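You operate a simulated robot arm through the tools that you are given. There is no shell and no other tool.

You are at the controls of a simulated two-armed robot. One attempt, no reset.

Task
Pick up the green brush with one hand, pass it to the other hand and put it on the low shelf of the padded bench.

It is judged by the outcome, as a careful person would: the job done as asked, and still so three seconds after it is handed in. It fails if anything else is knocked over, pushed out of place, dropped, spilled or broken.

Robot
Two 7-joint arms with three-finger grippers on one trunk, on a base that moves. Base frame: it is fixed to the floor where the robot stands at the start and does not move with it; the origin is under the middle of the robot, x ahead of it, y to its left, z up. Readings come in cm, rad, newtons and seconds.
The left shoulder is at the start at [3, 12.4, 100.8], the right one opposite. With the tool pointing down near the work surface each hand reaches from about 10 to 78 cm from the robot's upright axis, wherever it stands, measured 20 degrees to its own side. Places, roughly: green brush (5x3x12 cm) [40, 390, 80]; low shelf of the padded bench [50, 390, 20]. Payload 2.2 kg a hand.
The tool frame of a hand sits at the grasp point between the pads (the TCP): z along the fingers, y along the line on which they close. The tips reach 2.8 cm beyond it. The gripper opens to 10.2 cm; its body begins 7.1 cm behind the TCP.
Orientation is that of the tool frame in the base frame, as a unit quaternion [x, y, z, w]. With the fingers straight down and closing along the base's y, the tool's x points along the base's -x, its y along +y and its z along -z.

Tools
- The arms move only by the tool step_arm. It takes "left_series", "right_series" or both (then of equal length, played together; a hand with none holds still); each is a list of rows, each a list of 7 numbers: the turn, a rotation vector about the tool's x, y, z in rad, then the shift along the tool's x, y, z in cm, then the gripper command, from -1 (shut) to 1 (fully open), values between in proportion. In form: [[rx, ry, rz, x, y, z, grip], ...]. A call has 1 to 20 rows; each row shifts and turns the commanded pose from where the row before left it, along the tool's axes as they then stand. A row lasts 0.2 s, in which the tool goes at most 5 cm and 0.15 rad; a call with a longer step from one row to the next is refused whole, and so is a gripper value outside its range. Where a pose cannot be reached the arm comes as near as it can. A force on the tool above 40 N (or 10 N above the force at the start of the call, whichever is more), or a blocked arm, ends the call early, and 0.2 s more pass. The fingers move at their own pace (about 14.36 cm/s each) and stop on an object; they squeeze with about 28 N. The grip force told is the motor's: it shows also when the fingers shut on nothing. Time passes only in rows, and 0.2 s behind the last, so rows that do not move let the fingers close. It gives the time, the measured TCP pose, the force on the tool (base axes), the opening and the grip force at its end, in the units of the frame above (readings bear some noise), with the torque about the TCP (base axes, N m) and any sound that the robot's microphone picked up.
- Cameras (640 x 400 px; columns grow to the right, rows downward): "scene" is now at [4.79, -1.05, 173.66]; the picture's right is [-0.05, -1.00, 0.00], its down [-0.73, 0.04, -0.69] and it looks along [0.68, -0.03, -0.73] (base axes); focal length 282 px, centre (320, 200). "left" rides on the left gripper at [7.2, 3.8, -8.6] in its tool frame; the picture's right is [-0.47, 0.89, 0.00], its down [-0.60, -0.32, -0.73] and it looks along [-0.65, -0.34, 0.68] (tool axes); focal length 256 px, centre (320, 200). "right" rides on the right gripper at [6.9, 4.4, -8.6] in its tool frame; the picture's right is [-0.53, 0.85, 0.00], its down [-0.58, -0.36, -0.73] and it looks along [-0.62, -0.39, 0.68] (tool axes); focal length 256 px, centre (320, 200). There is no depth. A picture from a camera that has moved, and an enlarged one, comes with that camera's place and axes in the base frame and with its lens. The place of the scene camera against the robot may be out by one fixed shift of up to 1.8 cm in any direction.
- grab_frame(camera): a new picture of that camera. The clock stands still meanwhile.
- lift_body(by): moves the trunk up (or, below 0, down) by that many cm; the arms and the scene camera ride with it, the base frame stays. It gives what a move gives, with no picture.
- base_move(legs): drives the robot by 1 to 6 legs, each [ahead, left, turn to the left] in cm, cm and rad, along the robot's own axes; the way and the turn of a leg run together, so that a leg with both is an arc; at most 150 cm and 3.142 rad a leg. The arms and the cameras ride along, it lands a little off, and it stops where it bumps. It gives what a move gives.
- head_to(pan, tilt): turns the head with the scene camera to pan (to the left, within 2.496 rad either way) and tilt (down, from -0.506 to 1.204), counted from straight ahead of the robot. It gives what a move gives.
- inspect(camera, box): a new picture of the part [left, top, right, bottom] of that camera's present view, enlarged. The clock stands still meanwhile.
- hand_in(): hands the job in; it is judged then, once.

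Places have to be worked out from the pictures, the camera data and where the tool is seen. Open the grippers and draw the arms clear of the work before you hand the job in, unless the task says otherwise.

The tools are called after "Emit:" as name(argument=value, ...) on one line, values as JSON. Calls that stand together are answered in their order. step_arm: Moves the arms, as the interface text tells. Its arguments: {"type":"object","properties":{"left_series":{"type":"array","items":{"type":"array","items":{"type":"number"}}},"right_series":{"type":"array","items":{"type":"array","items":{"type":"number"}}}},"required":[]} The other tools are called the same way: lift_body (by) moves the trunk up or down; base_move (legs) drives the base; head_to (pan, tilt) turns the head that bears the scene camera; grab_frame (camera) takes a picture; inspect (camera, box) takes an enlarged picture of a part of a camera's view; hand_in () hands the job in.

At the start:

```text
time: 0.0
left_eef_pos: [58.98, 19.53, 111.69]
left_ee_rot: [0.0, 1.0, -0.001, 0.0]
left_ft_force: [-0.9, 0.6, -0.8]
left_wrist_torque: [-0.01, 0.02, 0.01]
left_gripper_width: 10.18
left_grasp_force: 0.0
right_eef_pos: [38.53, -16.09, 110.34]
right_ee_rot: [0.0, 1.0, -0.001, 0.001]
right_ft_force: [-0.6, 0.1, 0.8]
right_wrist_torque: [-0.01, 0.04, -0.01]
right_gripper_width: 10.19
right_grasp_force: 0.1
trunk travel left (down, up): [-25.0, 29.0]
robot x, y, heading: [0.32, 0.15, 0.003]
head pan, tilt (commanded): [-0.051, 0.815]
```

scene: 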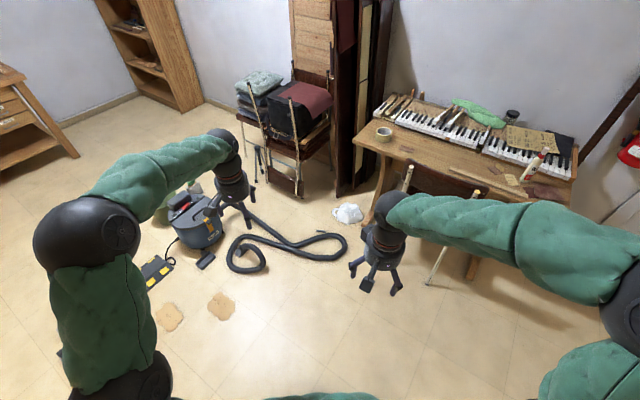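
right: 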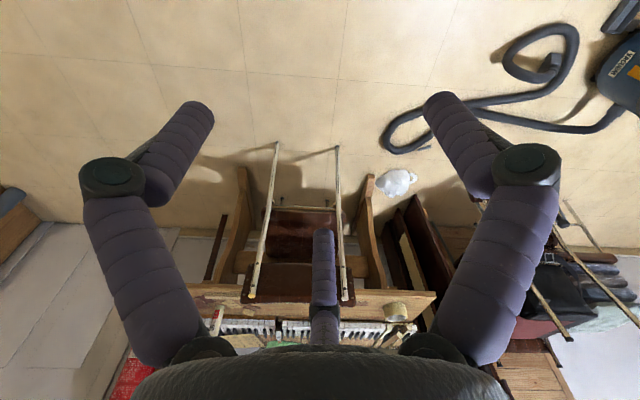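
left: 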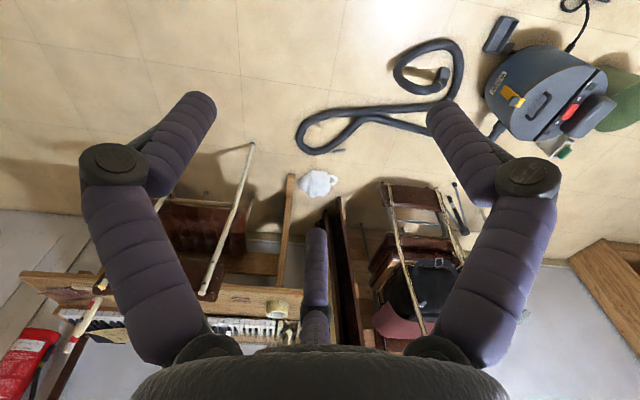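

The green brush is said to be about 390 cm to my left, out of this view. I turn the head left to look along the way there.

Emit:
head_to(pan=1.4, tilt=0.5)

```text
time: 1.6
left_eef_pos: [59.01, 19.59, 111.63]
left_ee_rot: [0.0, 1.0, 0.0, 0.0]
left_ft_force: [0.6, -0.9, -0.2]
left_wrist_torque: [-0.03, 0.0, 0.01]
left_gripper_width: 10.2
left_grasp_force: 0.1
right_eef_pos: [38.64, -16.14, 110.42]
right_ee_rot: [0.0, 1.0, 0.0, 0.0]
right_ft_force: [-0.7, 0.6, 0.6]
right_wrist_torque: [0.01, 0.02, 0.01]
right_gripper_width: 10.22
right_grasp_force: 0.0
trunk travel left (down, up): [-25.0, 29.0]
robot x, y, heading: [-0.06, 0.07, 0.0]
head pan, tilt (commanded): [1.4, 0.499]
```

The head is turned; now I take a picture to see the way to the bench.

Emit:
grab_frame(camera="scene")

```text
taken
camera scene: at [-1.63, 8.31, 176.39], right [0.99, -0.17, 0.0], down [-0.08, -0.47, -0.88], along [0.15, 0.86, -0.48], focal length 282 px, centre (320, 200)
```

scene: 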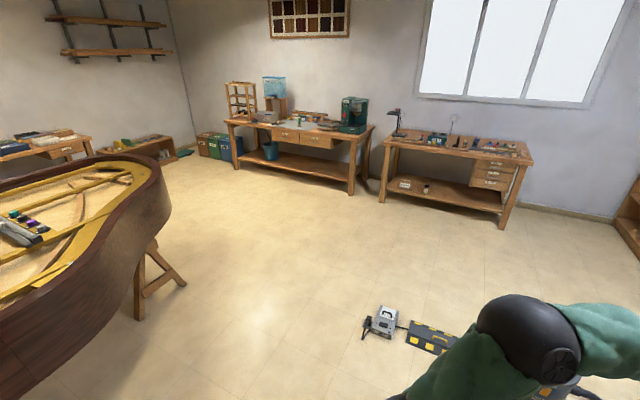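

Two workbenches stand by the far wall; the spot given for the brush projects onto the left one, which has a grey pad. I enlarge that bench.

Emit:
inspect(camera="scene", box=[190, 60, 390, 200])

Emit:
inspect(camera="scene", box=[370, 90, 550, 240])

```text
2.86 times, centred on (290, 130) of scene
camera zoom: at [-1.63, 8.31, 176.39], right [0.99, -0.17, 0.0], down [-0.08, -0.47, -0.88], along [0.15, 0.86, -0.48], focal length 805 px, centre (406, 400)
```

zoom: 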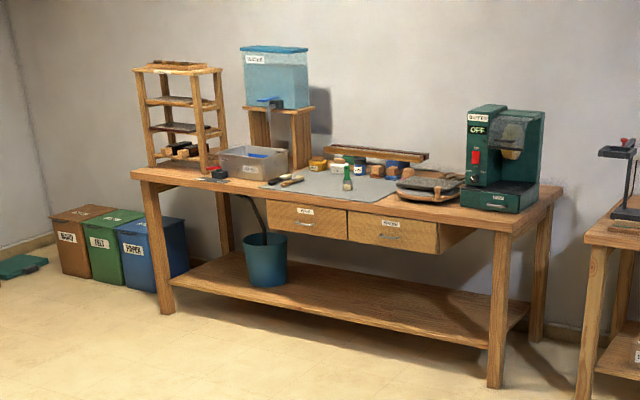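

```text
2.67 times, centred on (460, 165) of scene
camera zoom: at [-1.63, 8.31, 176.39], right [0.99, -0.17, 0.0], down [-0.08, -0.47, -0.88], along [0.15, 0.86, -0.48], focal length 751 px, centre (-53, 293)
```

zoom: 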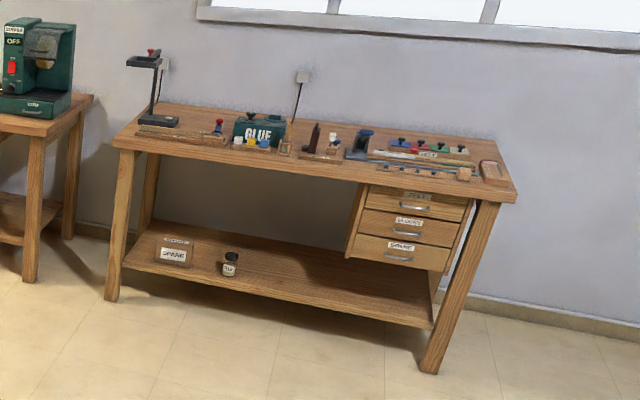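

The green brush stands on the grey mat of the left bench near [40, 400]; floor clutter (a grey plug block near [65, 136]) and a piano (x < -60) flank the way, so I'll turn left and drive along x ≈ -5 for the first stretch.

Emit:
base_move(legs=[[0, 0, 1.571], [130, 7, 0]])

Emit:
head_to(pan=-0.3, tilt=0.6)

Emit:
grab_frame(camera="scene")

```text
time: 11.9
left_eef_pos: [-28.39, 187.85, 111.63]
left_ee_rot: [0.712, -0.702, 0.0, 0.0]
left_ft_force: [0.4, 0.7, 1.0]
left_wrist_torque: [-0.05, -0.01, -0.03]
left_gripper_width: 10.21
left_grasp_force: 0.1
right_eef_pos: [7.59, 167.94, 110.36]
right_ee_rot: [0.712, -0.702, 0.0, 0.0]
right_ft_force: [1.0, 0.9, 0.2]
right_wrist_torque: [-0.03, -0.03, -0.01]
right_gripper_width: 10.2
right_grasp_force: 0.0
trunk travel left (down, up): [-25.0, 29.0]
robot x, y, heading: [-8.46, 129.44, 1.583]
head pan, tilt (commanded): [1.4, 0.499]
```

```text
time: 13.6
left_eef_pos: [-28.27, 187.96, 111.8]
left_ee_rot: [0.712, -0.702, 0.0, 0.001]
left_ft_force: [-0.7, 0.4, 0.5]
left_wrist_torque: [-0.02, 0.01, -0.01]
left_gripper_width: 10.21
left_grasp_force: 0.1
right_eef_pos: [7.52, 167.89, 110.42]
right_ee_rot: [0.712, -0.702, 0.0, 0.0]
right_ft_force: [0.6, -0.2, 0.0]
right_wrist_torque: [-0.02, -0.02, -0.02]
right_gripper_width: 10.2
right_grasp_force: 0.0
trunk travel left (down, up): [-25.0, 29.0]
robot x, y, heading: [-7.87, 129.61, 1.588]
head pan, tilt (commanded): [-0.3, 0.6]
```

```text
taken
camera scene: at [-5.59, 133.99, 175.48], right [0.96, -0.28, 0.0], down [-0.16, -0.54, -0.82], along [0.23, 0.79, -0.57], focal length 282 px, centre (320, 200)
```

scene: 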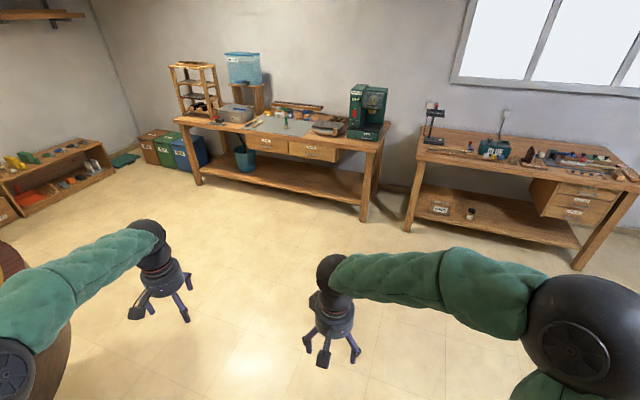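

The bench's front legs come out at about [-62, 449] and [97, 332], so it faces me at heading about 0.94 rad, with the brush near [40, 416], some 34 cm behind its front line. I drive on past the piano, turn to square up, and stop about 70 cm short of the front.

Emit:
base_move(legs=[[100, -10, 0], [0, 0, -0.65], [69, 78, 0]])

Emit:
head_to(pan=0.0, tilt=0.75)

Emit:
grab_frame(camera="scene")

```text
time: 25.5
left_eef_pos: [-4.42, 389.5, 111.69]
left_ee_rot: [-0.457, 0.889, 0.0, 0.0]
left_ft_force: [0.3, 0.2, -0.5]
left_wrist_torque: [0.02, 0.0, -0.04]
left_gripper_width: 10.18
left_grasp_force: 0.0
right_eef_pos: [12.73, 352.22, 110.38]
right_ee_rot: [-0.458, 0.889, 0.0, 0.0]
right_ft_force: [0.1, 0.7, 0.0]
right_wrist_torque: [0.01, 0.02, 0.0]
right_gripper_width: 10.2
right_grasp_force: 0.2
trunk travel left (down, up): [-25.0, 29.0]
robot x, y, heading: [-22.6, 330.21, 0.954]
head pan, tilt (commanded): [-0.3, 0.6]
```

```text
time: 26.3
left_eef_pos: [-4.44, 389.49, 111.63]
left_ee_rot: [-0.458, 0.889, 0.0, -0.001]
left_ft_force: [-0.7, -0.1, -0.2]
left_wrist_torque: [-0.01, 0.0, -0.01]
left_gripper_width: 10.2
left_grasp_force: 0.1
right_eef_pos: [12.62, 352.02, 110.45]
right_ee_rot: [-0.457, 0.889, 0.0, 0.0]
right_ft_force: [0.7, 0.4, -0.9]
right_wrist_torque: [0.01, 0.03, 0.0]
right_gripper_width: 10.18
right_grasp_force: 0.0
trunk travel left (down, up): [-25.0, 29.0]
robot x, y, heading: [-22.83, 329.88, 0.956]
head pan, tilt (commanded): [0.0, 0.75]
```

```text
taken
camera scene: at [-19.89, 333.69, 174.19], right [0.81, -0.58, 0.0], down [-0.4, -0.55, -0.73], along [0.43, 0.6, -0.68], focal length 282 px, centre (320, 200)
```

scene: 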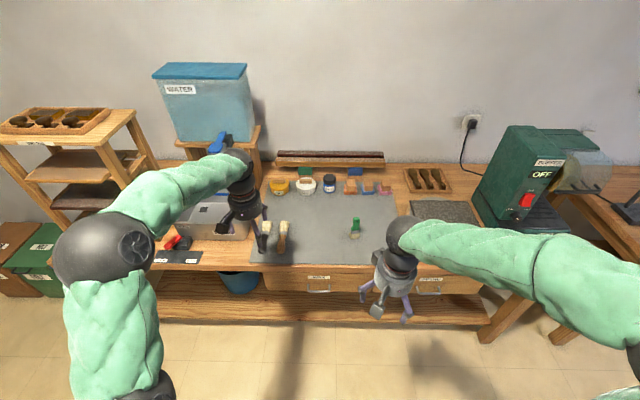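

Emit:
inspect(camera="scene", box=[240, 160, 440, 285])

Emit:
inspect(camera="scene", box=[330, 205, 380, 245])

```text
3.20 times, centred on (340, 222) of scene
camera zoom: at [-19.89, 333.69, 174.19], right [0.81, -0.58, 0.0], down [-0.4, -0.55, -0.73], along [0.43, 0.6, -0.68], focal length 902 px, centre (256, 128)
```

zoom: 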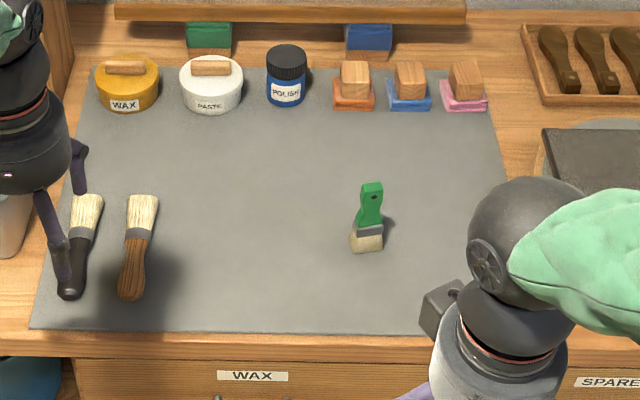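

```text
10.00 times, centred on (355, 225) of scene
camera zoom: at [-19.89, 333.69, 174.19], right [0.81, -0.58, 0.0], down [-0.4, -0.55, -0.73], along [0.43, 0.6, -0.68], focal length 2817 px, centre (-30, -50)
```

zoom: 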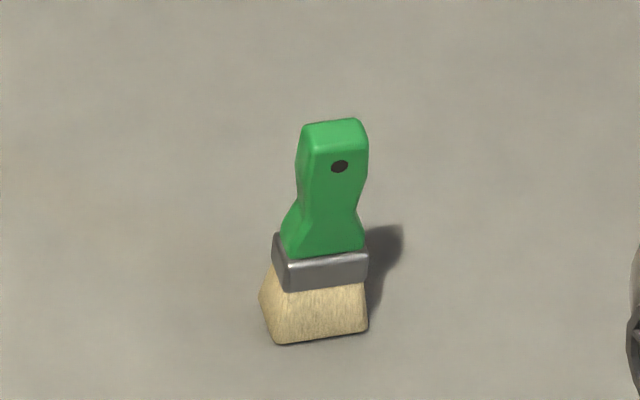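

The brush stands upright on its bristles near [40, 390], base at about z 75, handle up, facing me. Before planning the grips I close the right gripper in free air to see how its fingers come together.

Emit:
step_arm(right_series=[[0, 0, 0, 0, 0, 0, -1], [0, 0, 0, 0, 0, 0, -1], [0, 0, 0, 0, 0, 0, -1], [0, 0, 0, 0, 0, 0, -1]])

Emit:
grab_frame(camera="right")

Emit:
grab_frame(camera="left")

Emit:
inspect(camera="scene", box=[340, 200, 460, 340])

```text
time: 27.3
left_eef_pos: [-4.44, 389.36, 111.8]
left_ee_rot: [-0.458, 0.889, 0.0, -0.001]
left_ft_force: [0.0, -0.8, -0.6]
left_wrist_torque: [0.05, 0.01, 0.02]
left_gripper_width: 10.19
left_grasp_force: 0.1
right_eef_pos: [12.72, 352.09, 110.47]
right_ee_rot: [-0.459, 0.888, 0.0, 0.0]
right_ft_force: [-0.1, 0.0, -0.1]
right_wrist_torque: [-0.01, 0.01, -0.02]
right_gripper_width: 0.23
right_grasp_force: 28.0
trunk travel left (down, up): [-25.0, 29.0]
robot x, y, heading: [-22.64, 330.21, 0.951]
head pan, tilt (commanded): [0.0, 0.75]
```

```text
taken
camera right: at [4.97, 349.01, 118.99], right [-0.38, 0.93, 0.0], down [0.63, 0.26, 0.73], along [0.68, 0.28, -0.68], focal length 256 px, centre (320, 200)
```

right: 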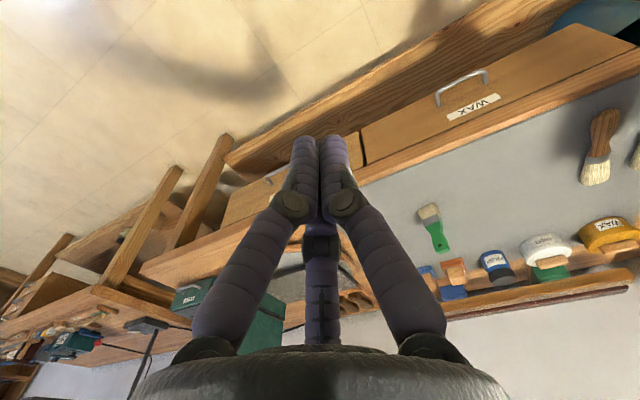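

```text
taken
camera left: at [-11.84, 385.73, 120.3], right [-0.45, 0.89, 0.0], down [0.61, 0.31, 0.73], along [0.65, 0.33, -0.68], focal length 256 px, centre (320, 200)
```

left: 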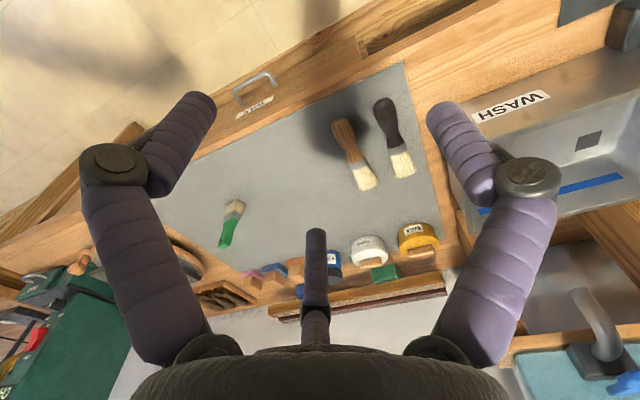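

```text
2.86 times, centred on (400, 270) of scene
camera zoom: at [-19.9, 333.69, 174.19], right [0.81, -0.58, 0.0], down [-0.4, -0.56, -0.73], along [0.42, 0.6, -0.68], focal length 805 px, centre (91, 0)
```

zoom: 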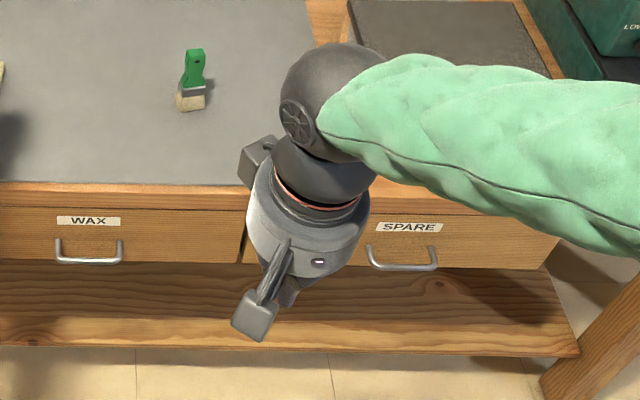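

Closed, the three fingers meet at the tool axis like a chuck, so gripping along the brush's long axis suits them. I reopen the right hand and look down to see how large my base is in front.

Emit:
step_arm(right_series=[[0, 0, 0, 0, 0, 0, 1], [0, 0, 0, 0, 0, 0, 1], [0, 0, 0, 0, 0, 0, 1]])

Emit:
head_to(pan=0.0, tilt=1.2)

Emit:
grab_frame(camera="scene")

```text
time: 28.1
left_eef_pos: [-4.42, 389.45, 111.65]
left_ee_rot: [-0.458, 0.889, 0.0, 0.0]
left_ft_force: [0.7, -0.2, -0.4]
left_wrist_torque: [-0.01, -0.02, -0.01]
left_gripper_width: 10.22
left_grasp_force: 0.1
right_eef_pos: [12.78, 352.14, 110.51]
right_ee_rot: [-0.458, 0.889, 0.0, 0.0]
right_ft_force: [0.4, 0.2, 1.0]
right_wrist_torque: [0.0, 0.0, -0.03]
right_gripper_width: 10.21
right_grasp_force: 0.0
trunk travel left (down, up): [-25.0, 29.0]
robot x, y, heading: [-22.91, 330.08, 0.951]
head pan, tilt (commanded): [0.0, 0.75]
```

```text
time: 29.0
left_eef_pos: [-4.46, 389.46, 111.68]
left_ee_rot: [-0.458, 0.889, 0.001, 0.001]
left_ft_force: [0.3, -0.7, -0.2]
left_wrist_torque: [0.05, -0.02, 0.02]
left_gripper_width: 10.21
left_grasp_force: 0.2
right_eef_pos: [12.75, 352.15, 110.37]
right_ee_rot: [-0.459, 0.889, 0.0, 0.0]
right_ft_force: [1.3, 0.5, -0.9]
right_wrist_torque: [-0.04, -0.01, -0.02]
right_gripper_width: 10.2
right_grasp_force: 0.0
trunk travel left (down, up): [-25.0, 29.0]
robot x, y, heading: [-22.5, 330.15, 0.95]
head pan, tilt (commanded): [0.0, 1.201]
```

```text
taken
camera scene: at [-21.46, 331.5, 171.02], right [0.81, -0.58, 0.0], down [-0.54, -0.76, -0.36], along [0.21, 0.3, -0.93], focal length 282 px, centre (320, 200)
```

scene: 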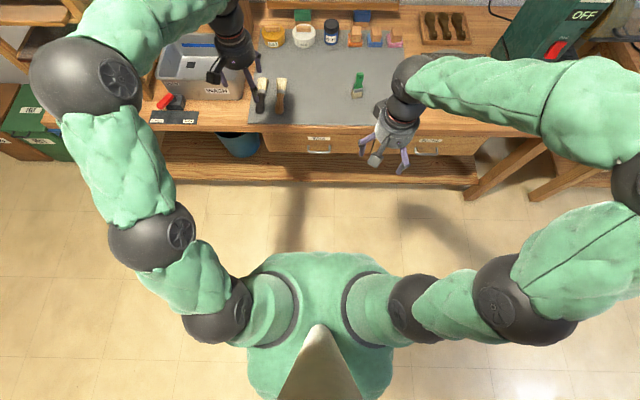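

Nothing of my base shows beyond 35 cm ahead, so closing in is safe. Triangulating the brush with both wrist cameras and the scene camera puts it near [36.5, 388] with its foot at z ≈ 80 and top ≈ 92. I first draw the left hand back so it stays clear of the water tap, then roll 18 cm forward.

Emit:
step_arm(left_series=[[0, 0, 0, 5, 0, 0, 1], [0, 0, 0, 5, 0, 0, 1], [0, 0, 0, 5, 0, 0, 1], [0, 0, 0, 5, 0, 0, 1], [0, 0, 0, 4, 0, 0, 1]])

Emit:
base_move(legs=[[18, 0, -0.012]])

Emit:
head_to(pan=-0.1, tilt=0.9)

Emit:
grab_frame(camera="scene")

Emit:
grab_frame(camera="right")

```text
time: 30.2
left_eef_pos: [-18.45, 369.69, 111.64]
left_ee_rot: [-0.458, 0.889, 0.0, 0.0]
left_ft_force: [0.3, -1.1, 0.7]
left_wrist_torque: [0.01, -0.03, 0.0]
left_gripper_width: 10.19
left_grasp_force: 0.0
right_eef_pos: [12.66, 352.1, 110.44]
right_ee_rot: [-0.458, 0.889, 0.0, 0.0]
right_ft_force: [-1.1, -0.3, -0.1]
right_wrist_torque: [0.01, -0.02, -0.01]
right_gripper_width: 10.2
right_grasp_force: 0.0
trunk travel left (down, up): [-25.0, 29.0]
robot x, y, heading: [-22.93, 330.12, 0.958]
head pan, tilt (commanded): [0.0, 1.201]
```

```text
time: 31.8
left_eef_pos: [-7.24, 384.49, 111.62]
left_ee_rot: [-0.453, 0.892, -0.001, -0.001]
left_ft_force: [0.4, 0.0, 0.0]
left_wrist_torque: [-0.02, 0.02, 0.01]
left_gripper_width: 10.21
left_grasp_force: 0.1
right_eef_pos: [23.67, 366.46, 110.31]
right_ee_rot: [-0.453, 0.891, 0.0, -0.001]
right_ft_force: [-0.3, 0.9, -0.9]
right_wrist_torque: [-0.05, -0.01, -0.02]
right_gripper_width: 10.21
right_grasp_force: 0.2
trunk travel left (down, up): [-25.0, 29.0]
robot x, y, heading: [-12.18, 344.51, 0.941]
head pan, tilt (commanded): [0.0, 1.201]
```

```text
time: 32.5
left_eef_pos: [-7.4, 384.37, 111.75]
left_ee_rot: [-0.452, 0.892, 0.0, 0.0]
left_ft_force: [0.8, -0.4, 0.7]
left_wrist_torque: [0.02, -0.01, -0.03]
left_gripper_width: 10.21
left_grasp_force: 0.0
right_eef_pos: [23.54, 366.43, 110.39]
right_ee_rot: [-0.454, 0.891, 0.0, 0.0]
right_ft_force: [0.1, -0.1, 0.4]
right_wrist_torque: [0.01, -0.02, 0.0]
right_gripper_width: 10.21
right_grasp_force: 0.1
trunk travel left (down, up): [-25.0, 29.0]
robot x, y, heading: [-11.88, 344.76, 0.944]
head pan, tilt (commanded): [-0.099, 0.901]
```

```text
taken
camera scene: at [-9.11, 347.27, 172.99], right [0.74, -0.67, 0.0], down [-0.52, -0.58, -0.62], along [0.41, 0.46, -0.78], focal length 282 px, centre (320, 200)
```

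scene: 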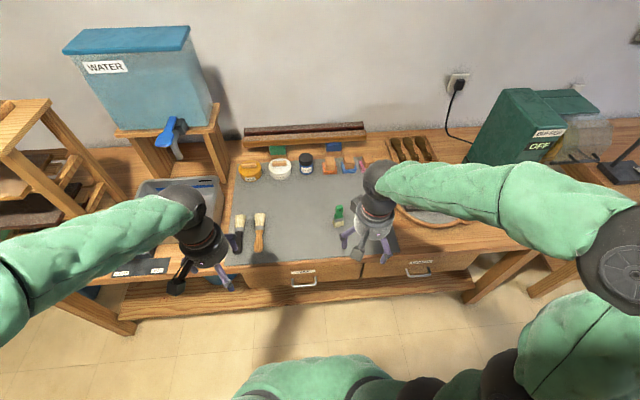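

```text
taken
camera right: at [15.79, 363.37, 118.99], right [-0.37, 0.93, 0.0], down [0.64, 0.25, 0.73], along [0.68, 0.27, -0.68], focal length 256 px, centre (320, 200)
```

right: 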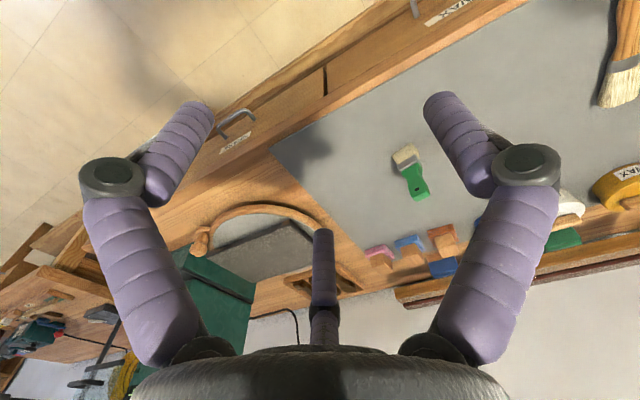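

The brush is now well in the right wrist camera's view, about 63 cm ahead and 14 cm to my right. I enlarge it to fix its position and turn.

Emit:
inspect(camera="right", box=[360, 120, 460, 220])

Emit:
inspect(camera="scene", box=[290, 190, 390, 270])

Emit:
grab_frame(camera="left")

```text
4.00 times, centred on (410, 170) of right
camera zoom: at [15.79, 363.37, 118.99], right [-0.37, 0.93, 0.0], down [0.64, 0.25, 0.73], along [0.68, 0.27, -0.68], focal length 1024 px, centre (-40, 320)
```

zoom: 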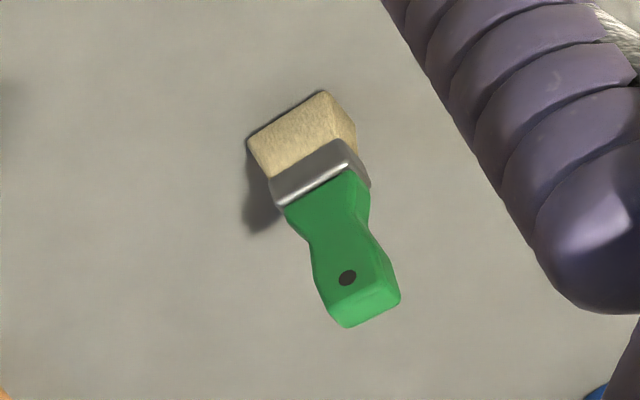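

```text
5.00 times, centred on (340, 230) of scene
camera zoom: at [-9.11, 347.27, 172.99], right [0.74, -0.67, 0.0], down [-0.52, -0.58, -0.62], along [0.41, 0.46, -0.78], focal length 1409 px, centre (220, 50)
```

zoom: 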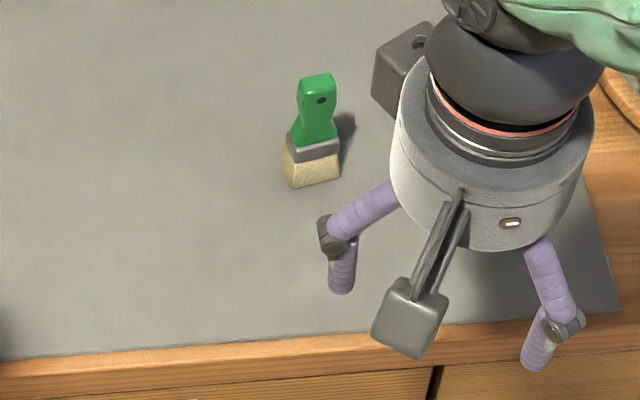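

```text
taken
camera left: at [-14.78, 380.81, 120.26], right [-0.44, 0.9, 0.0], down [0.61, 0.3, 0.73], along [0.66, 0.32, -0.68], focal length 256 px, centre (320, 200)
```

left: 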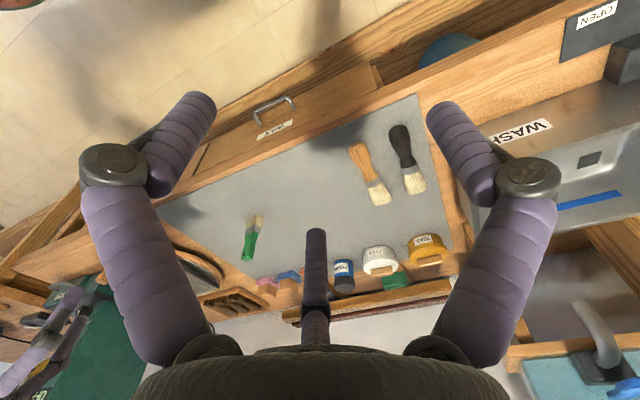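

Triangulation needs a sharper left-camera reading, so I enlarge the brush there too.

Emit:
inspect(camera="left", box=[210, 195, 290, 275])

```text
5.00 times, centred on (250, 235) of left
camera zoom: at [-14.78, 380.81, 120.26], right [-0.44, 0.9, 0.0], down [0.61, 0.3, 0.73], along [0.66, 0.32, -0.68], focal length 1280 px, centre (670, 25)
```

zoom: 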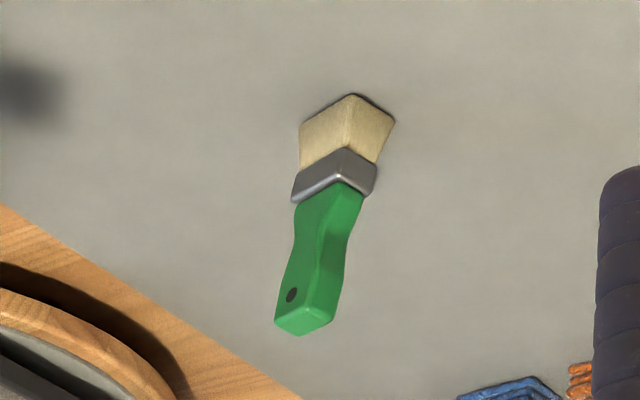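

Both wrist cameras agree: the brush stands at about [36.1, 388.1], foot near z 81 and top near z 92, turned about 10° left of my heading. I move the open right hand over it at the present height and turn it to match.

Emit:
step_arm(right_series=[[0, 0, 0, -4.15, 0.43, 0, 1], [0, 0, 0, -4.15, 0.43, 0, 1], [0, 0, 0, -4.15, 0.43, 0, 1], [0, 0, 0, -4.15, 0.43, 0, 1], [0, 0, 0, -4.15, 0.43, 0, 1], [0, 0, 0, -4.15, 0.43, 0, 1], [0, 0, -0.0875, 0, 0, 0, 1], [0, 0, -0.0875, 0, 0, 0, 1]])

Emit:
grab_frame(camera="right")

Emit:
grab_frame(camera="scene")

```text
time: 34.4
left_eef_pos: [-7.35, 384.54, 111.59]
left_ee_rot: [-0.452, 0.892, -0.001, 0.0]
left_ft_force: [1.1, 0.6, 0.8]
left_wrist_torque: [-0.02, 0.03, 0.02]
left_gripper_width: 10.18
left_grasp_force: 0.1
right_eef_pos: [36.31, 388.2, 110.21]
right_ee_rot: [-0.53, 0.848, 0.0, 0.0]
right_ft_force: [0.6, -0.3, -0.3]
right_wrist_torque: [0.01, 0.0, 0.01]
right_gripper_width: 10.18
right_grasp_force: 0.1
trunk travel left (down, up): [-25.0, 29.0]
robot x, y, heading: [-12.46, 344.75, 0.942]
head pan, tilt (commanded): [-0.099, 0.901]
```

```text
taken
camera right: at [29.08, 383.79, 118.91], right [-0.52, 0.85, 0.0], down [0.58, 0.36, 0.73], along [0.62, 0.38, -0.68], focal length 256 px, centre (320, 200)
```

right: 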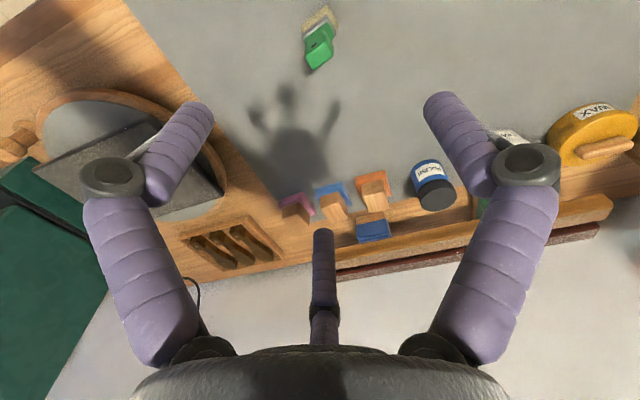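

```text
taken
camera scene: at [-9.06, 347.37, 173.0], right [0.74, -0.67, 0.0], down [-0.52, -0.58, -0.62], along [0.41, 0.46, -0.78], focal length 282 px, centre (320, 200)
```

scene: 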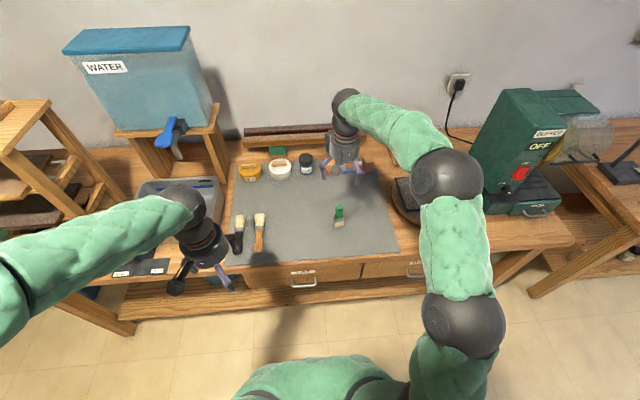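

The hand is over the brush; in the wrist view the handle top sits close to where the tool axis should pierce it (about (319, 52)). I enlarge to check the offset.

Emit:
inspect(camera="right", box=[270, 0, 370, 80])

```text
5.00 times, centred on (320, 40) of right
camera zoom: at [29.08, 383.79, 118.91], right [-0.52, 0.85, 0.0], down [0.58, 0.36, 0.73], along [0.62, 0.38, -0.68], focal length 1280 px, centre (320, 1000)
```

zoom: 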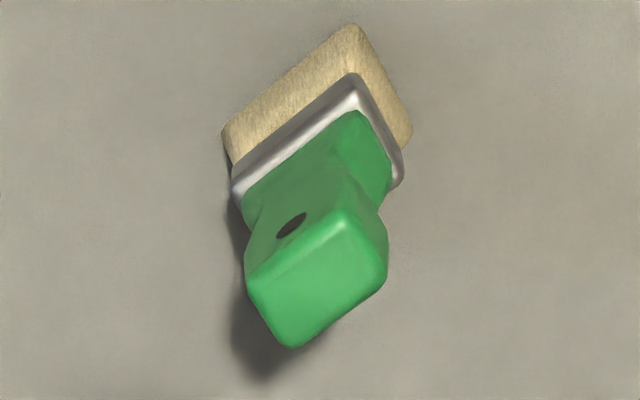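

The handle is centred under the hand to within half a centimetre and the yaw matches. I lower the open hand 15 cm, so the tips stop just above the handle top, and look again.

Emit:
step_arm(right_series=[[0, 0, 0, -0.2, 0, 3, 1], [0, 0, 0, 0, 0, 3, 1], [0, 0, 0, 0, 0, 3, 1], [0, 0, 0, 0, 0, 3, 1], [0, 0, 0, 0, 0, 3, 1], [0, 0, 0, 0, 0, 0, 1]])

Emit:
grab_frame(camera="right")

Emit:
inspect(camera="scene", box=[270, 130, 430, 250])

```text
time: 35.8
left_eef_pos: [-7.44, 384.43, 111.55]
left_ee_rot: [-0.452, 0.892, -0.001, 0.0]
left_ft_force: [-0.6, -0.4, 0.0]
left_wrist_torque: [0.03, 0.0, 0.01]
left_gripper_width: 10.2
left_grasp_force: 0.1
right_eef_pos: [36.3, 388.33, 95.47]
right_ee_rot: [-0.53, 0.848, 0.0, 0.001]
right_ft_force: [-0.6, 0.1, -0.4]
right_wrist_torque: [-0.02, 0.03, 0.05]
right_gripper_width: 10.19
right_grasp_force: 0.0
trunk travel left (down, up): [-25.0, 29.0]
robot x, y, heading: [-12.25, 344.5, 0.936]
head pan, tilt (commanded): [-0.099, 0.901]
```

```text
taken
camera right: at [29.18, 383.9, 104.02], right [-0.52, 0.85, 0.0], down [0.58, 0.36, 0.73], along [0.62, 0.38, -0.68], focal length 256 px, centre (320, 200)
```

right: 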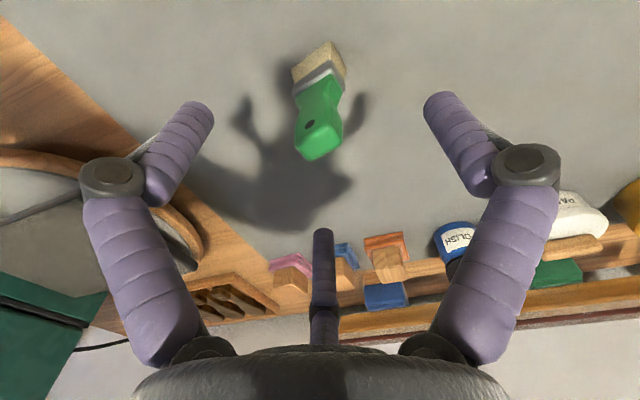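

```text
3.33 times, centred on (350, 190) of scene
camera zoom: at [-9.13, 347.25, 173.0], right [0.74, -0.67, 0.0], down [-0.52, -0.58, -0.62], along [0.41, 0.46, -0.78], focal length 939 px, centre (220, 233)
```

zoom: 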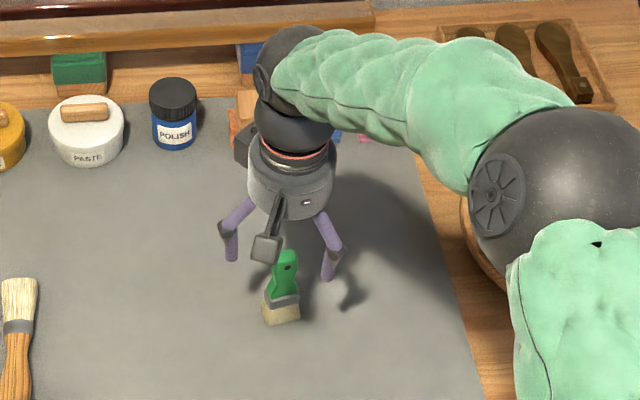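

The handle top lies on the tool axis about 3 cm below the grasp point (z ≈ 92.3). I lower 4.8 cm to grip just the upper handle, then close the fingers.

Emit:
step_arm(right_series=[[0, 0, 0, 0, 0, 2.4, 1], [0, 0, 0, 0, 0, 2.4, 1], [0, 0, 0, 0, 0, 0, 1], [0, 0, 0, 0, 0, 0, 0.2], [0, 0, 0, 0, 0, 0, -0.3], [0, 0, 0, 0, 0, 0, -1], [0, 0, 0, 0, 0, 0, -1], [0, 0, 0, 0, 0, 0, -1]])

Emit:
grab_frame(camera="right")

Emit:
inspect(camera="scene", box=[290, 170, 390, 250])

```text
time: 37.5
left_eef_pos: [-7.34, 384.4, 111.61]
left_ee_rot: [-0.453, 0.892, -0.001, 0.0]
left_ft_force: [0.2, 0.0, 0.1]
left_wrist_torque: [0.01, -0.01, -0.01]
left_gripper_width: 10.22
left_grasp_force: 0.0
right_eef_pos: [36.34, 388.3, 90.69]
right_ee_rot: [-0.529, 0.849, 0.0, -0.001]
right_ft_force: [0.4, -0.6, 0.4]
right_wrist_torque: [0.01, 0.01, 0.03]
right_gripper_width: 2.07
right_grasp_force: 28.0
trunk travel left (down, up): [-25.0, 29.0]
robot x, y, heading: [-12.55, 344.84, 0.942]
head pan, tilt (commanded): [-0.099, 0.901]
```

```text
taken
camera right: at [29.2, 383.96, 99.22], right [-0.52, 0.85, 0.0], down [0.58, 0.36, 0.73], along [0.62, 0.38, -0.68], focal length 256 px, centre (320, 200)
```

right: 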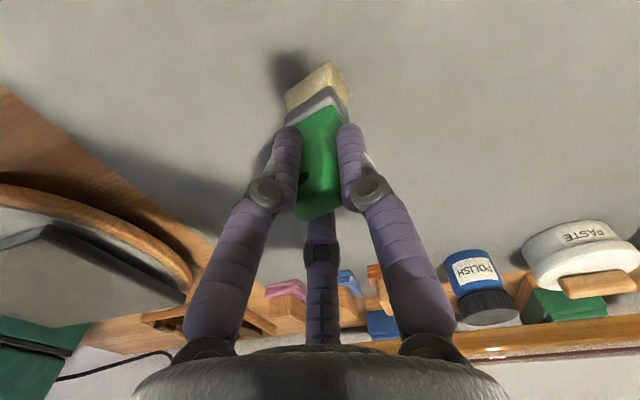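

```text
5.00 times, centred on (340, 210) of scene
camera zoom: at [-9.08, 347.3, 173.0], right [0.74, -0.67, 0.0], down [-0.52, -0.58, -0.62], along [0.41, 0.46, -0.78], focal length 1409 px, centre (220, 150)
```

zoom: 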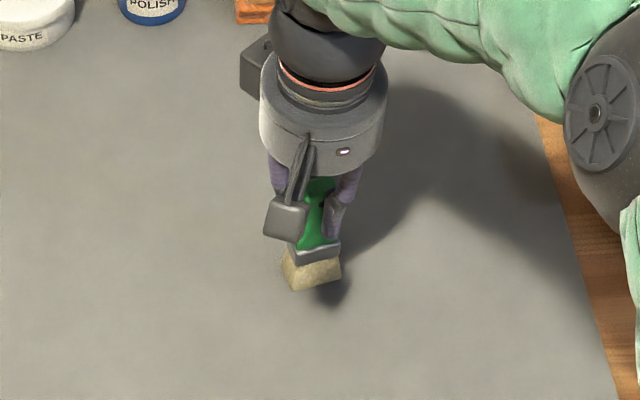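

The grip holds at 2.07 cm with 28 N, two fingers on the handle edges and one behind. I lift straight up gently and check that the brush comes along.

Emit:
step_arm(right_series=[[0, 0, 0, 0, 0, -1, -1], [0, 0, 0, 0, 0, -2, -1], [0, 0, 0, 0, 0, -3, -1], [0, 0, 0, 0, 0, -4, -1], [0, 0, 0, 0, 0, -4, -1], [0, 0, 0, 0, 0, -4, -1], [0, 0, 0, 0, 0, -4, -1], [0, 0, 0, 0, 0, 0, -1]])

Emit:
grab_frame(camera="right")

Emit:
grab_frame(camera="scene")

```text
time: 39.4
left_eef_pos: [-7.33, 384.4, 111.66]
left_ee_rot: [-0.453, 0.892, 0.0, 0.0]
left_ft_force: [0.2, -0.2, -0.1]
left_wrist_torque: [-0.01, 0.01, -0.03]
left_gripper_width: 10.21
left_grasp_force: 0.1
right_eef_pos: [36.37, 388.29, 112.56]
right_ee_rot: [-0.529, 0.849, 0.0, -0.002]
right_ft_force: [-0.2, 0.6, -0.7]
right_wrist_torque: [0.0, 0.0, -0.04]
right_gripper_width: 2.04
right_grasp_force: 27.9
trunk travel left (down, up): [-25.0, 29.0]
robot x, y, heading: [-11.81, 344.38, 0.938]
head pan, tilt (commanded): [-0.099, 0.901]
```

```text
taken
camera right: at [29.21, 383.98, 121.15], right [-0.52, 0.85, 0.0], down [0.58, 0.36, 0.73], along [0.62, 0.38, -0.68], focal length 256 px, centre (320, 200)
```

right: 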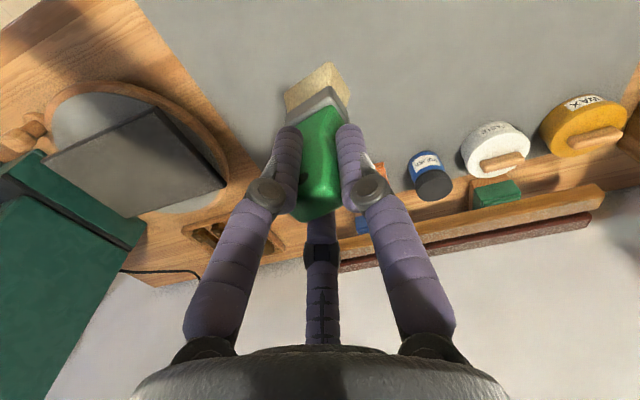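

```text
taken
camera scene: at [-9.05, 347.33, 172.99], right [0.74, -0.67, 0.0], down [-0.52, -0.58, -0.62], along [0.41, 0.46, -0.78], focal length 282 px, centre (320, 200)
```

scene: 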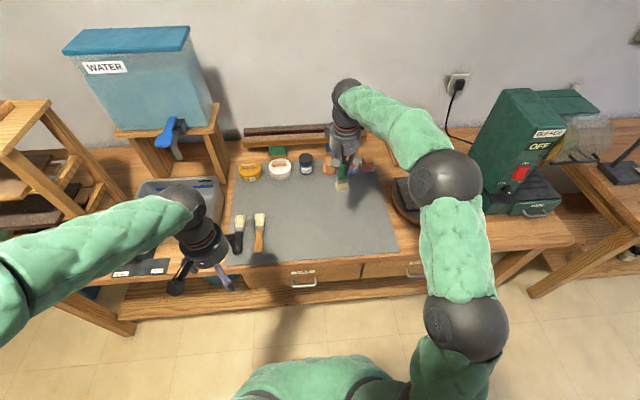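

The brush is firmly in the right hand. I back the robot 50 cm away from the bench so that the hand-over happens over open floor.

Emit:
base_move(legs=[[-50, 0, 0]])

Emit:
step_arm(right_series=[[0, 0, 0.0875, 0, 0, 0, -1], [0, 0, 0.0875, 0, 0, 0, -1], [0, 0, 0, 4, 0.8, 0.5, -1], [0, 0, 0, 4, 0.8, 0.5, -1], [0, 0, 0, 4, 0.8, 0.5, -1], [0, 0, 0, 4, 0.8, 0.5, -1], [0, 0, 0, 4, 0.8, 0.5, -1], [0, 0, 0, 0, 0, 0, -1]])

```text
time: 42.3
left_eef_pos: [-37.09, 343.65, 111.76]
left_ee_rot: [-0.453, 0.892, 0.0, -0.001]
left_ft_force: [-1.3, 0.6, -0.1]
left_wrist_torque: [0.02, -0.01, 0.0]
left_gripper_width: 10.22
left_grasp_force: 0.1
right_eef_pos: [6.5, 347.63, 112.58]
right_ee_rot: [-0.529, 0.848, 0.0, 0.001]
right_ft_force: [0.5, -0.7, -1.1]
right_wrist_torque: [0.0, -0.02, 0.0]
right_gripper_width: 2.03
right_grasp_force: 28.0
trunk travel left (down, up): [-25.0, 29.0]
robot x, y, heading: [-41.85, 304.19, 0.938]
head pan, tilt (commanded): [-0.099, 0.901]
```

```text
time: 44.1
left_eef_pos: [-36.98, 343.81, 111.59]
left_ee_rot: [-0.453, 0.892, 0.0, -0.001]
left_ft_force: [-0.6, 0.2, -0.3]
left_wrist_torque: [-0.01, 0.0, 0.0]
left_gripper_width: 10.19
left_grasp_force: 0.1
right_eef_pos: [-8.56, 333.8, 109.99]
right_ee_rot: [-0.453, 0.891, -0.001, -0.001]
right_ft_force: [-0.8, 0.0, -1.1]
right_wrist_torque: [0.01, 0.0, 0.02]
right_gripper_width: 2.04
right_grasp_force: 28.2
trunk travel left (down, up): [-25.0, 29.0]
robot x, y, heading: [-41.74, 304.07, 0.94]
head pan, tilt (commanded): [-0.099, 0.901]
```

Now I turn the right hand a quarter turn about the forward axis so it points the brush to my left, bristles toward the left hand.

Emit:
step_arm(right_series=[[-0.1428, 0, 0, 0, 0, 0, -1], [-0.1428, 0, 0, 0, 0, 0, -1], [-0.1428, 0, 0, 0, 0, 0, -1], [-0.1428, 0, 0, 0, 0, 0, -1], [-0.1428, 0, 0, 0, 0, 0, -1], [-0.1428, 0, 0, 0, 0, 0, -1], [-0.1428, 0, 0, 0, 0, 0, -1], [-0.1428, 0, 0, 0, 0, 0, -1], [-0.1428, 0, 0, 0, 0, 0, -1], [-0.1428, 0, 0, 0, 0, 0, -1], [-0.1428, 0, 0, 0, 0, 0, -1], [0, 0, 0, 0, 0, 0, -1]])

Emit:
head_to(pan=0.0, tilt=0.9)

Emit:
grab_frame(camera="scene")

```text
time: 46.7
left_eef_pos: [-37.09, 343.65, 111.58]
left_ee_rot: [-0.453, 0.892, 0.001, 0.0]
left_ft_force: [-0.1, 0.0, 0.2]
left_wrist_torque: [0.01, 0.0, 0.01]
left_gripper_width: 10.19
left_grasp_force: 0.1
right_eef_pos: [-8.55, 333.76, 110.13]
right_ee_rot: [-0.32, 0.629, 0.631, -0.321]
right_ft_force: [0.6, -0.5, -0.3]
right_wrist_torque: [0.05, -0.03, -0.01]
right_gripper_width: 0.2
right_grasp_force: 28.4
trunk travel left (down, up): [-25.0, 29.0]
robot x, y, heading: [-41.98, 303.66, 0.943]
head pan, tilt (commanded): [-0.099, 0.901]
```

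```text
time: 47.4
left_eef_pos: [-37.11, 343.8, 111.73]
left_ee_rot: [-0.453, 0.892, 0.0, -0.001]
left_ft_force: [0.2, -0.7, -0.4]
left_wrist_torque: [0.0, -0.02, -0.02]
left_gripper_width: 10.2
left_grasp_force: 0.0
right_eef_pos: [-8.38, 333.77, 110.01]
right_ee_rot: [-0.321, 0.63, 0.63, -0.32]
right_ft_force: [0.2, 0.2, -0.5]
right_wrist_torque: [0.01, 0.0, 0.02]
right_gripper_width: 0.22
right_grasp_force: 27.5
trunk travel left (down, up): [-25.0, 29.0]
robot x, y, heading: [-41.78, 304.09, 0.936]
head pan, tilt (commanded): [0.0, 0.901]
```

```text
taken
camera scene: at [-39.37, 307.07, 173.0], right [0.81, -0.59, 0.0], down [-0.46, -0.63, -0.62], along [0.37, 0.5, -0.78], focal length 282 px, centre (320, 200)
```

scene: 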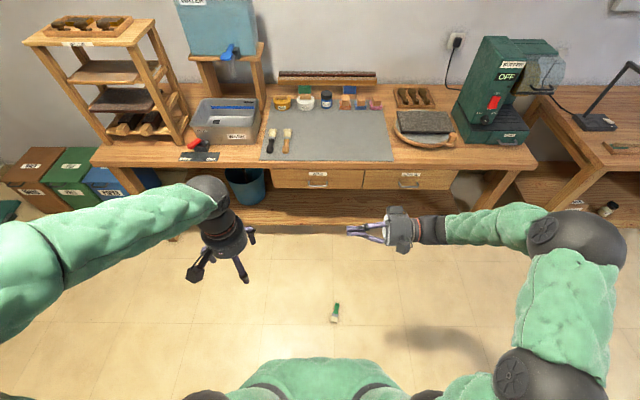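

The readings show the grip empty (0.2 cm) and the picture shows the brush on the floor in front of me: it slipped out of the shallow grip during the turn. I enlarge it to see how it lies before recovering it.

Emit:
inspect(camera="scene", box=[295, 280, 375, 340])

Emit:
grab_frame(camera="left")

```text
6.67 times, centred on (335, 310) of scene
camera zoom: at [-39.37, 307.07, 173.0], right [0.81, -0.59, 0.0], down [-0.46, -0.63, -0.62], along [0.37, 0.5, -0.78], focal length 1878 px, centre (220, -533)
```

zoom: 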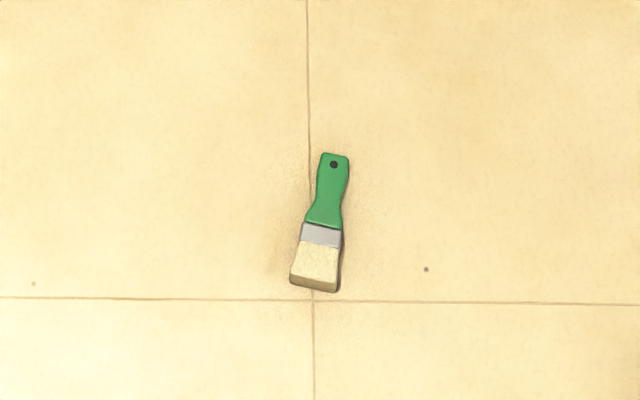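

```text
taken
camera left: at [-44.49, 340.13, 120.26], right [-0.44, 0.9, 0.0], down [0.61, 0.3, 0.73], along [0.66, 0.32, -0.68], focal length 256 px, centre (320, 200)
```

left: 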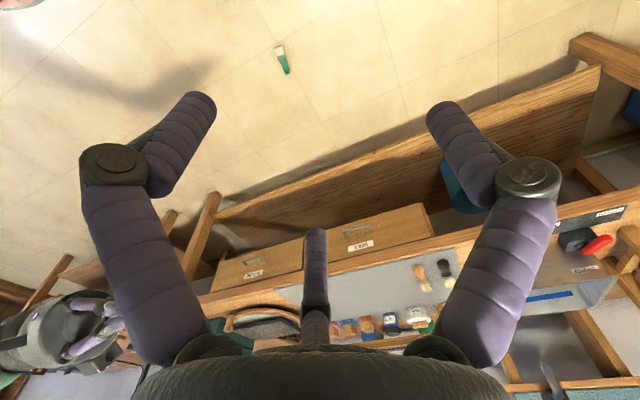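

The brush lies flat and unbroken on the floor about 55 cm ahead and 9 cm to my right; I'll recover it with a sturdier grip across the handle, using the left hand, and pass it to the right. First I bring the empty right hand into its receiving pose (pointing ahead, thumb up), clear to the right.

Emit:
step_arm(right_series=[[0, 0, 0, -4.25, 0, -2.5, -0.5], [0, 0, 0, -4.25, 0, -2.5, 0], [0, 0, 0, -4.25, 0, -2.5, 0.3], [0, 0, 0, -4.25, 0, -2.5, 0.3], [0, -0.1428, 0, 0, 0, 0, 0.3], [0, -0.1428, 0, 0, 0, 0, 0.3], [0, -0.1428, 0, 0, 0, 0, 0.3], [0, -0.1428, 0, 0, 0, 0, 0.3], [0, -0.1428, 0, 0, 0, 0, 0.3], [0, -0.1428, 0, 0, 0, 0, 0.3], [0, -0.1428, 0, 0, 0, 0, 0.3], [0, -0.1428, 0, 0, 0, 0, 0.3], [0, -0.1428, 0, 0, 0, 0, 0.3], [0, -0.1428, 0, 0, 0, 0, 0.3], [0, -0.1428, 0, 0, 0, 0, 0.3], [0, 0, 0, 0, 0, 0, 0.3]])

Emit:
grab_frame(camera="scene")

```text
time: 50.8
left_eef_pos: [-37.0, 343.81, 111.61]
left_ee_rot: [-0.453, 0.891, 0.0, -0.001]
left_ft_force: [0.1, 0.4, 0.0]
left_wrist_torque: [-0.06, 0.02, -0.01]
left_gripper_width: 10.2
left_grasp_force: 0.1
right_eef_pos: [11.81, 339.83, 109.44]
right_ee_rot: [0.211, 0.673, 0.676, 0.212]
right_ft_force: [-0.1, 0.4, -0.5]
right_wrist_torque: [0.03, -0.06, -0.03]
right_gripper_width: 6.64
right_grasp_force: 0.1
right hand out of reach, approached as far as the arm can: row 15
trunk travel left (down, up): [-25.0, 29.0]
robot x, y, heading: [-41.97, 303.95, 0.941]
head pan, tilt (commanded): [0.0, 0.901]
```

```text
taken
camera scene: at [-39.37, 307.25, 172.99], right [0.81, -0.59, 0.0], down [-0.46, -0.63, -0.62], along [0.37, 0.5, -0.78], focal length 282 px, centre (320, 200)
```

scene: 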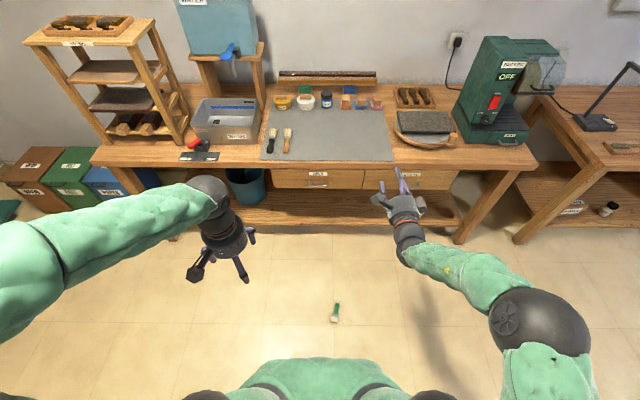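

The right hand now points ahead with its thumb up at [12, 340, 109]. I sidestep right so the brush comes in front of the left arm, lower the trunk, and look again.

Emit:
base_move(legs=[[0, -24, 0]])

Emit:
lift_body(by=-24)

Emit:
head_to(pan=0.15, tilt=1.0)

Emit:
grab_frame(camera="scene")

Emit:
grab_frame(camera="left")

```text
time: 52.6
left_eef_pos: [-17.59, 329.43, 111.56]
left_ee_rot: [-0.454, 0.891, 0.001, -0.001]
left_ft_force: [-0.2, -0.8, 0.4]
left_wrist_torque: [0.02, 0.03, 0.02]
left_gripper_width: 10.19
left_grasp_force: 0.3
right_eef_pos: [31.5, 325.4, 109.55]
right_ee_rot: [0.211, 0.674, 0.676, 0.211]
right_ft_force: [0.7, -0.4, -0.5]
right_wrist_torque: [-0.02, 0.01, -0.01]
right_gripper_width: 6.63
right_grasp_force: 0.0
trunk travel left (down, up): [-25.0, 29.0]
robot x, y, heading: [-22.26, 290.08, 0.943]
head pan, tilt (commanded): [0.0, 0.901]
```

```text
time: 55.1
left_eef_pos: [-17.68, 329.57, 87.76]
left_ee_rot: [-0.453, 0.891, 0.0, -0.001]
left_ft_force: [-0.8, 0.1, 0.0]
left_wrist_torque: [0.01, 0.0, 0.0]
left_gripper_width: 10.18
left_grasp_force: 0.0
right_eef_pos: [31.35, 325.35, 85.5]
right_ee_rot: [0.211, 0.674, 0.676, 0.212]
right_ft_force: [-0.7, 0.6, -0.6]
right_wrist_torque: [-0.02, 0.0, -0.02]
right_gripper_width: 6.63
right_grasp_force: 0.1
trunk travel left (down, up): [-1.0, 53.0]
robot x, y, heading: [-22.43, 290.15, 0.938]
head pan, tilt (commanded): [0.0, 0.901]
```

```text
time: 55.8
left_eef_pos: [-17.61, 329.66, 87.69]
left_ee_rot: [-0.453, 0.892, 0.0, 0.001]
left_ft_force: [0.9, -0.9, 0.7]
left_wrist_torque: [-0.01, 0.0, -0.01]
left_gripper_width: 10.2
left_grasp_force: 0.1
right_eef_pos: [31.31, 325.4, 85.44]
right_ee_rot: [0.211, 0.674, 0.676, 0.212]
right_ft_force: [-0.6, 0.2, 0.3]
right_wrist_torque: [-0.02, -0.01, 0.0]
right_gripper_width: 6.64
right_grasp_force: 0.1
trunk travel left (down, up): [-1.0, 53.0]
robot x, y, heading: [-22.37, 289.72, 0.94]
head pan, tilt (commanded): [0.15, 1.0]
```

```text
taken
camera scene: at [-21.14, 292.94, 148.28], right [0.89, -0.46, 0.0], down [-0.39, -0.75, -0.54], along [0.25, 0.48, -0.84], focal length 282 px, centre (320, 200)
```

scene: 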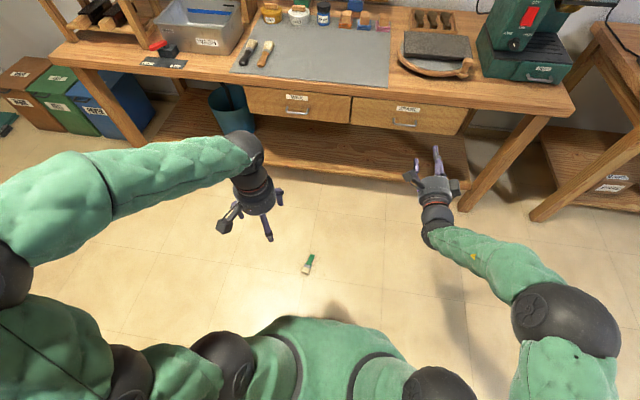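

```text
taken
camera left: at [-25.03, 325.92, 96.26], right [-0.44, 0.9, 0.0], down [0.61, 0.3, 0.73], along [0.66, 0.32, -0.68], focal length 256 px, centre (320, 200)
```

left: 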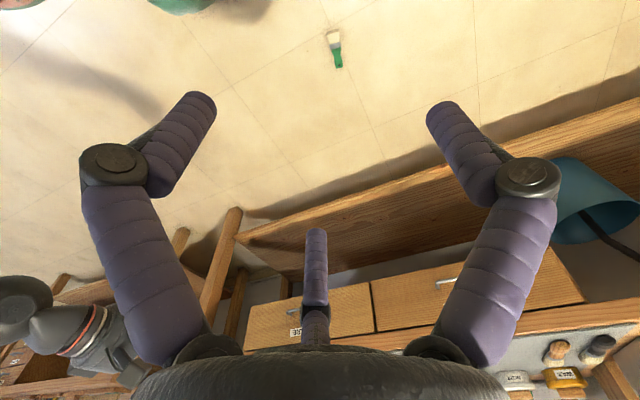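

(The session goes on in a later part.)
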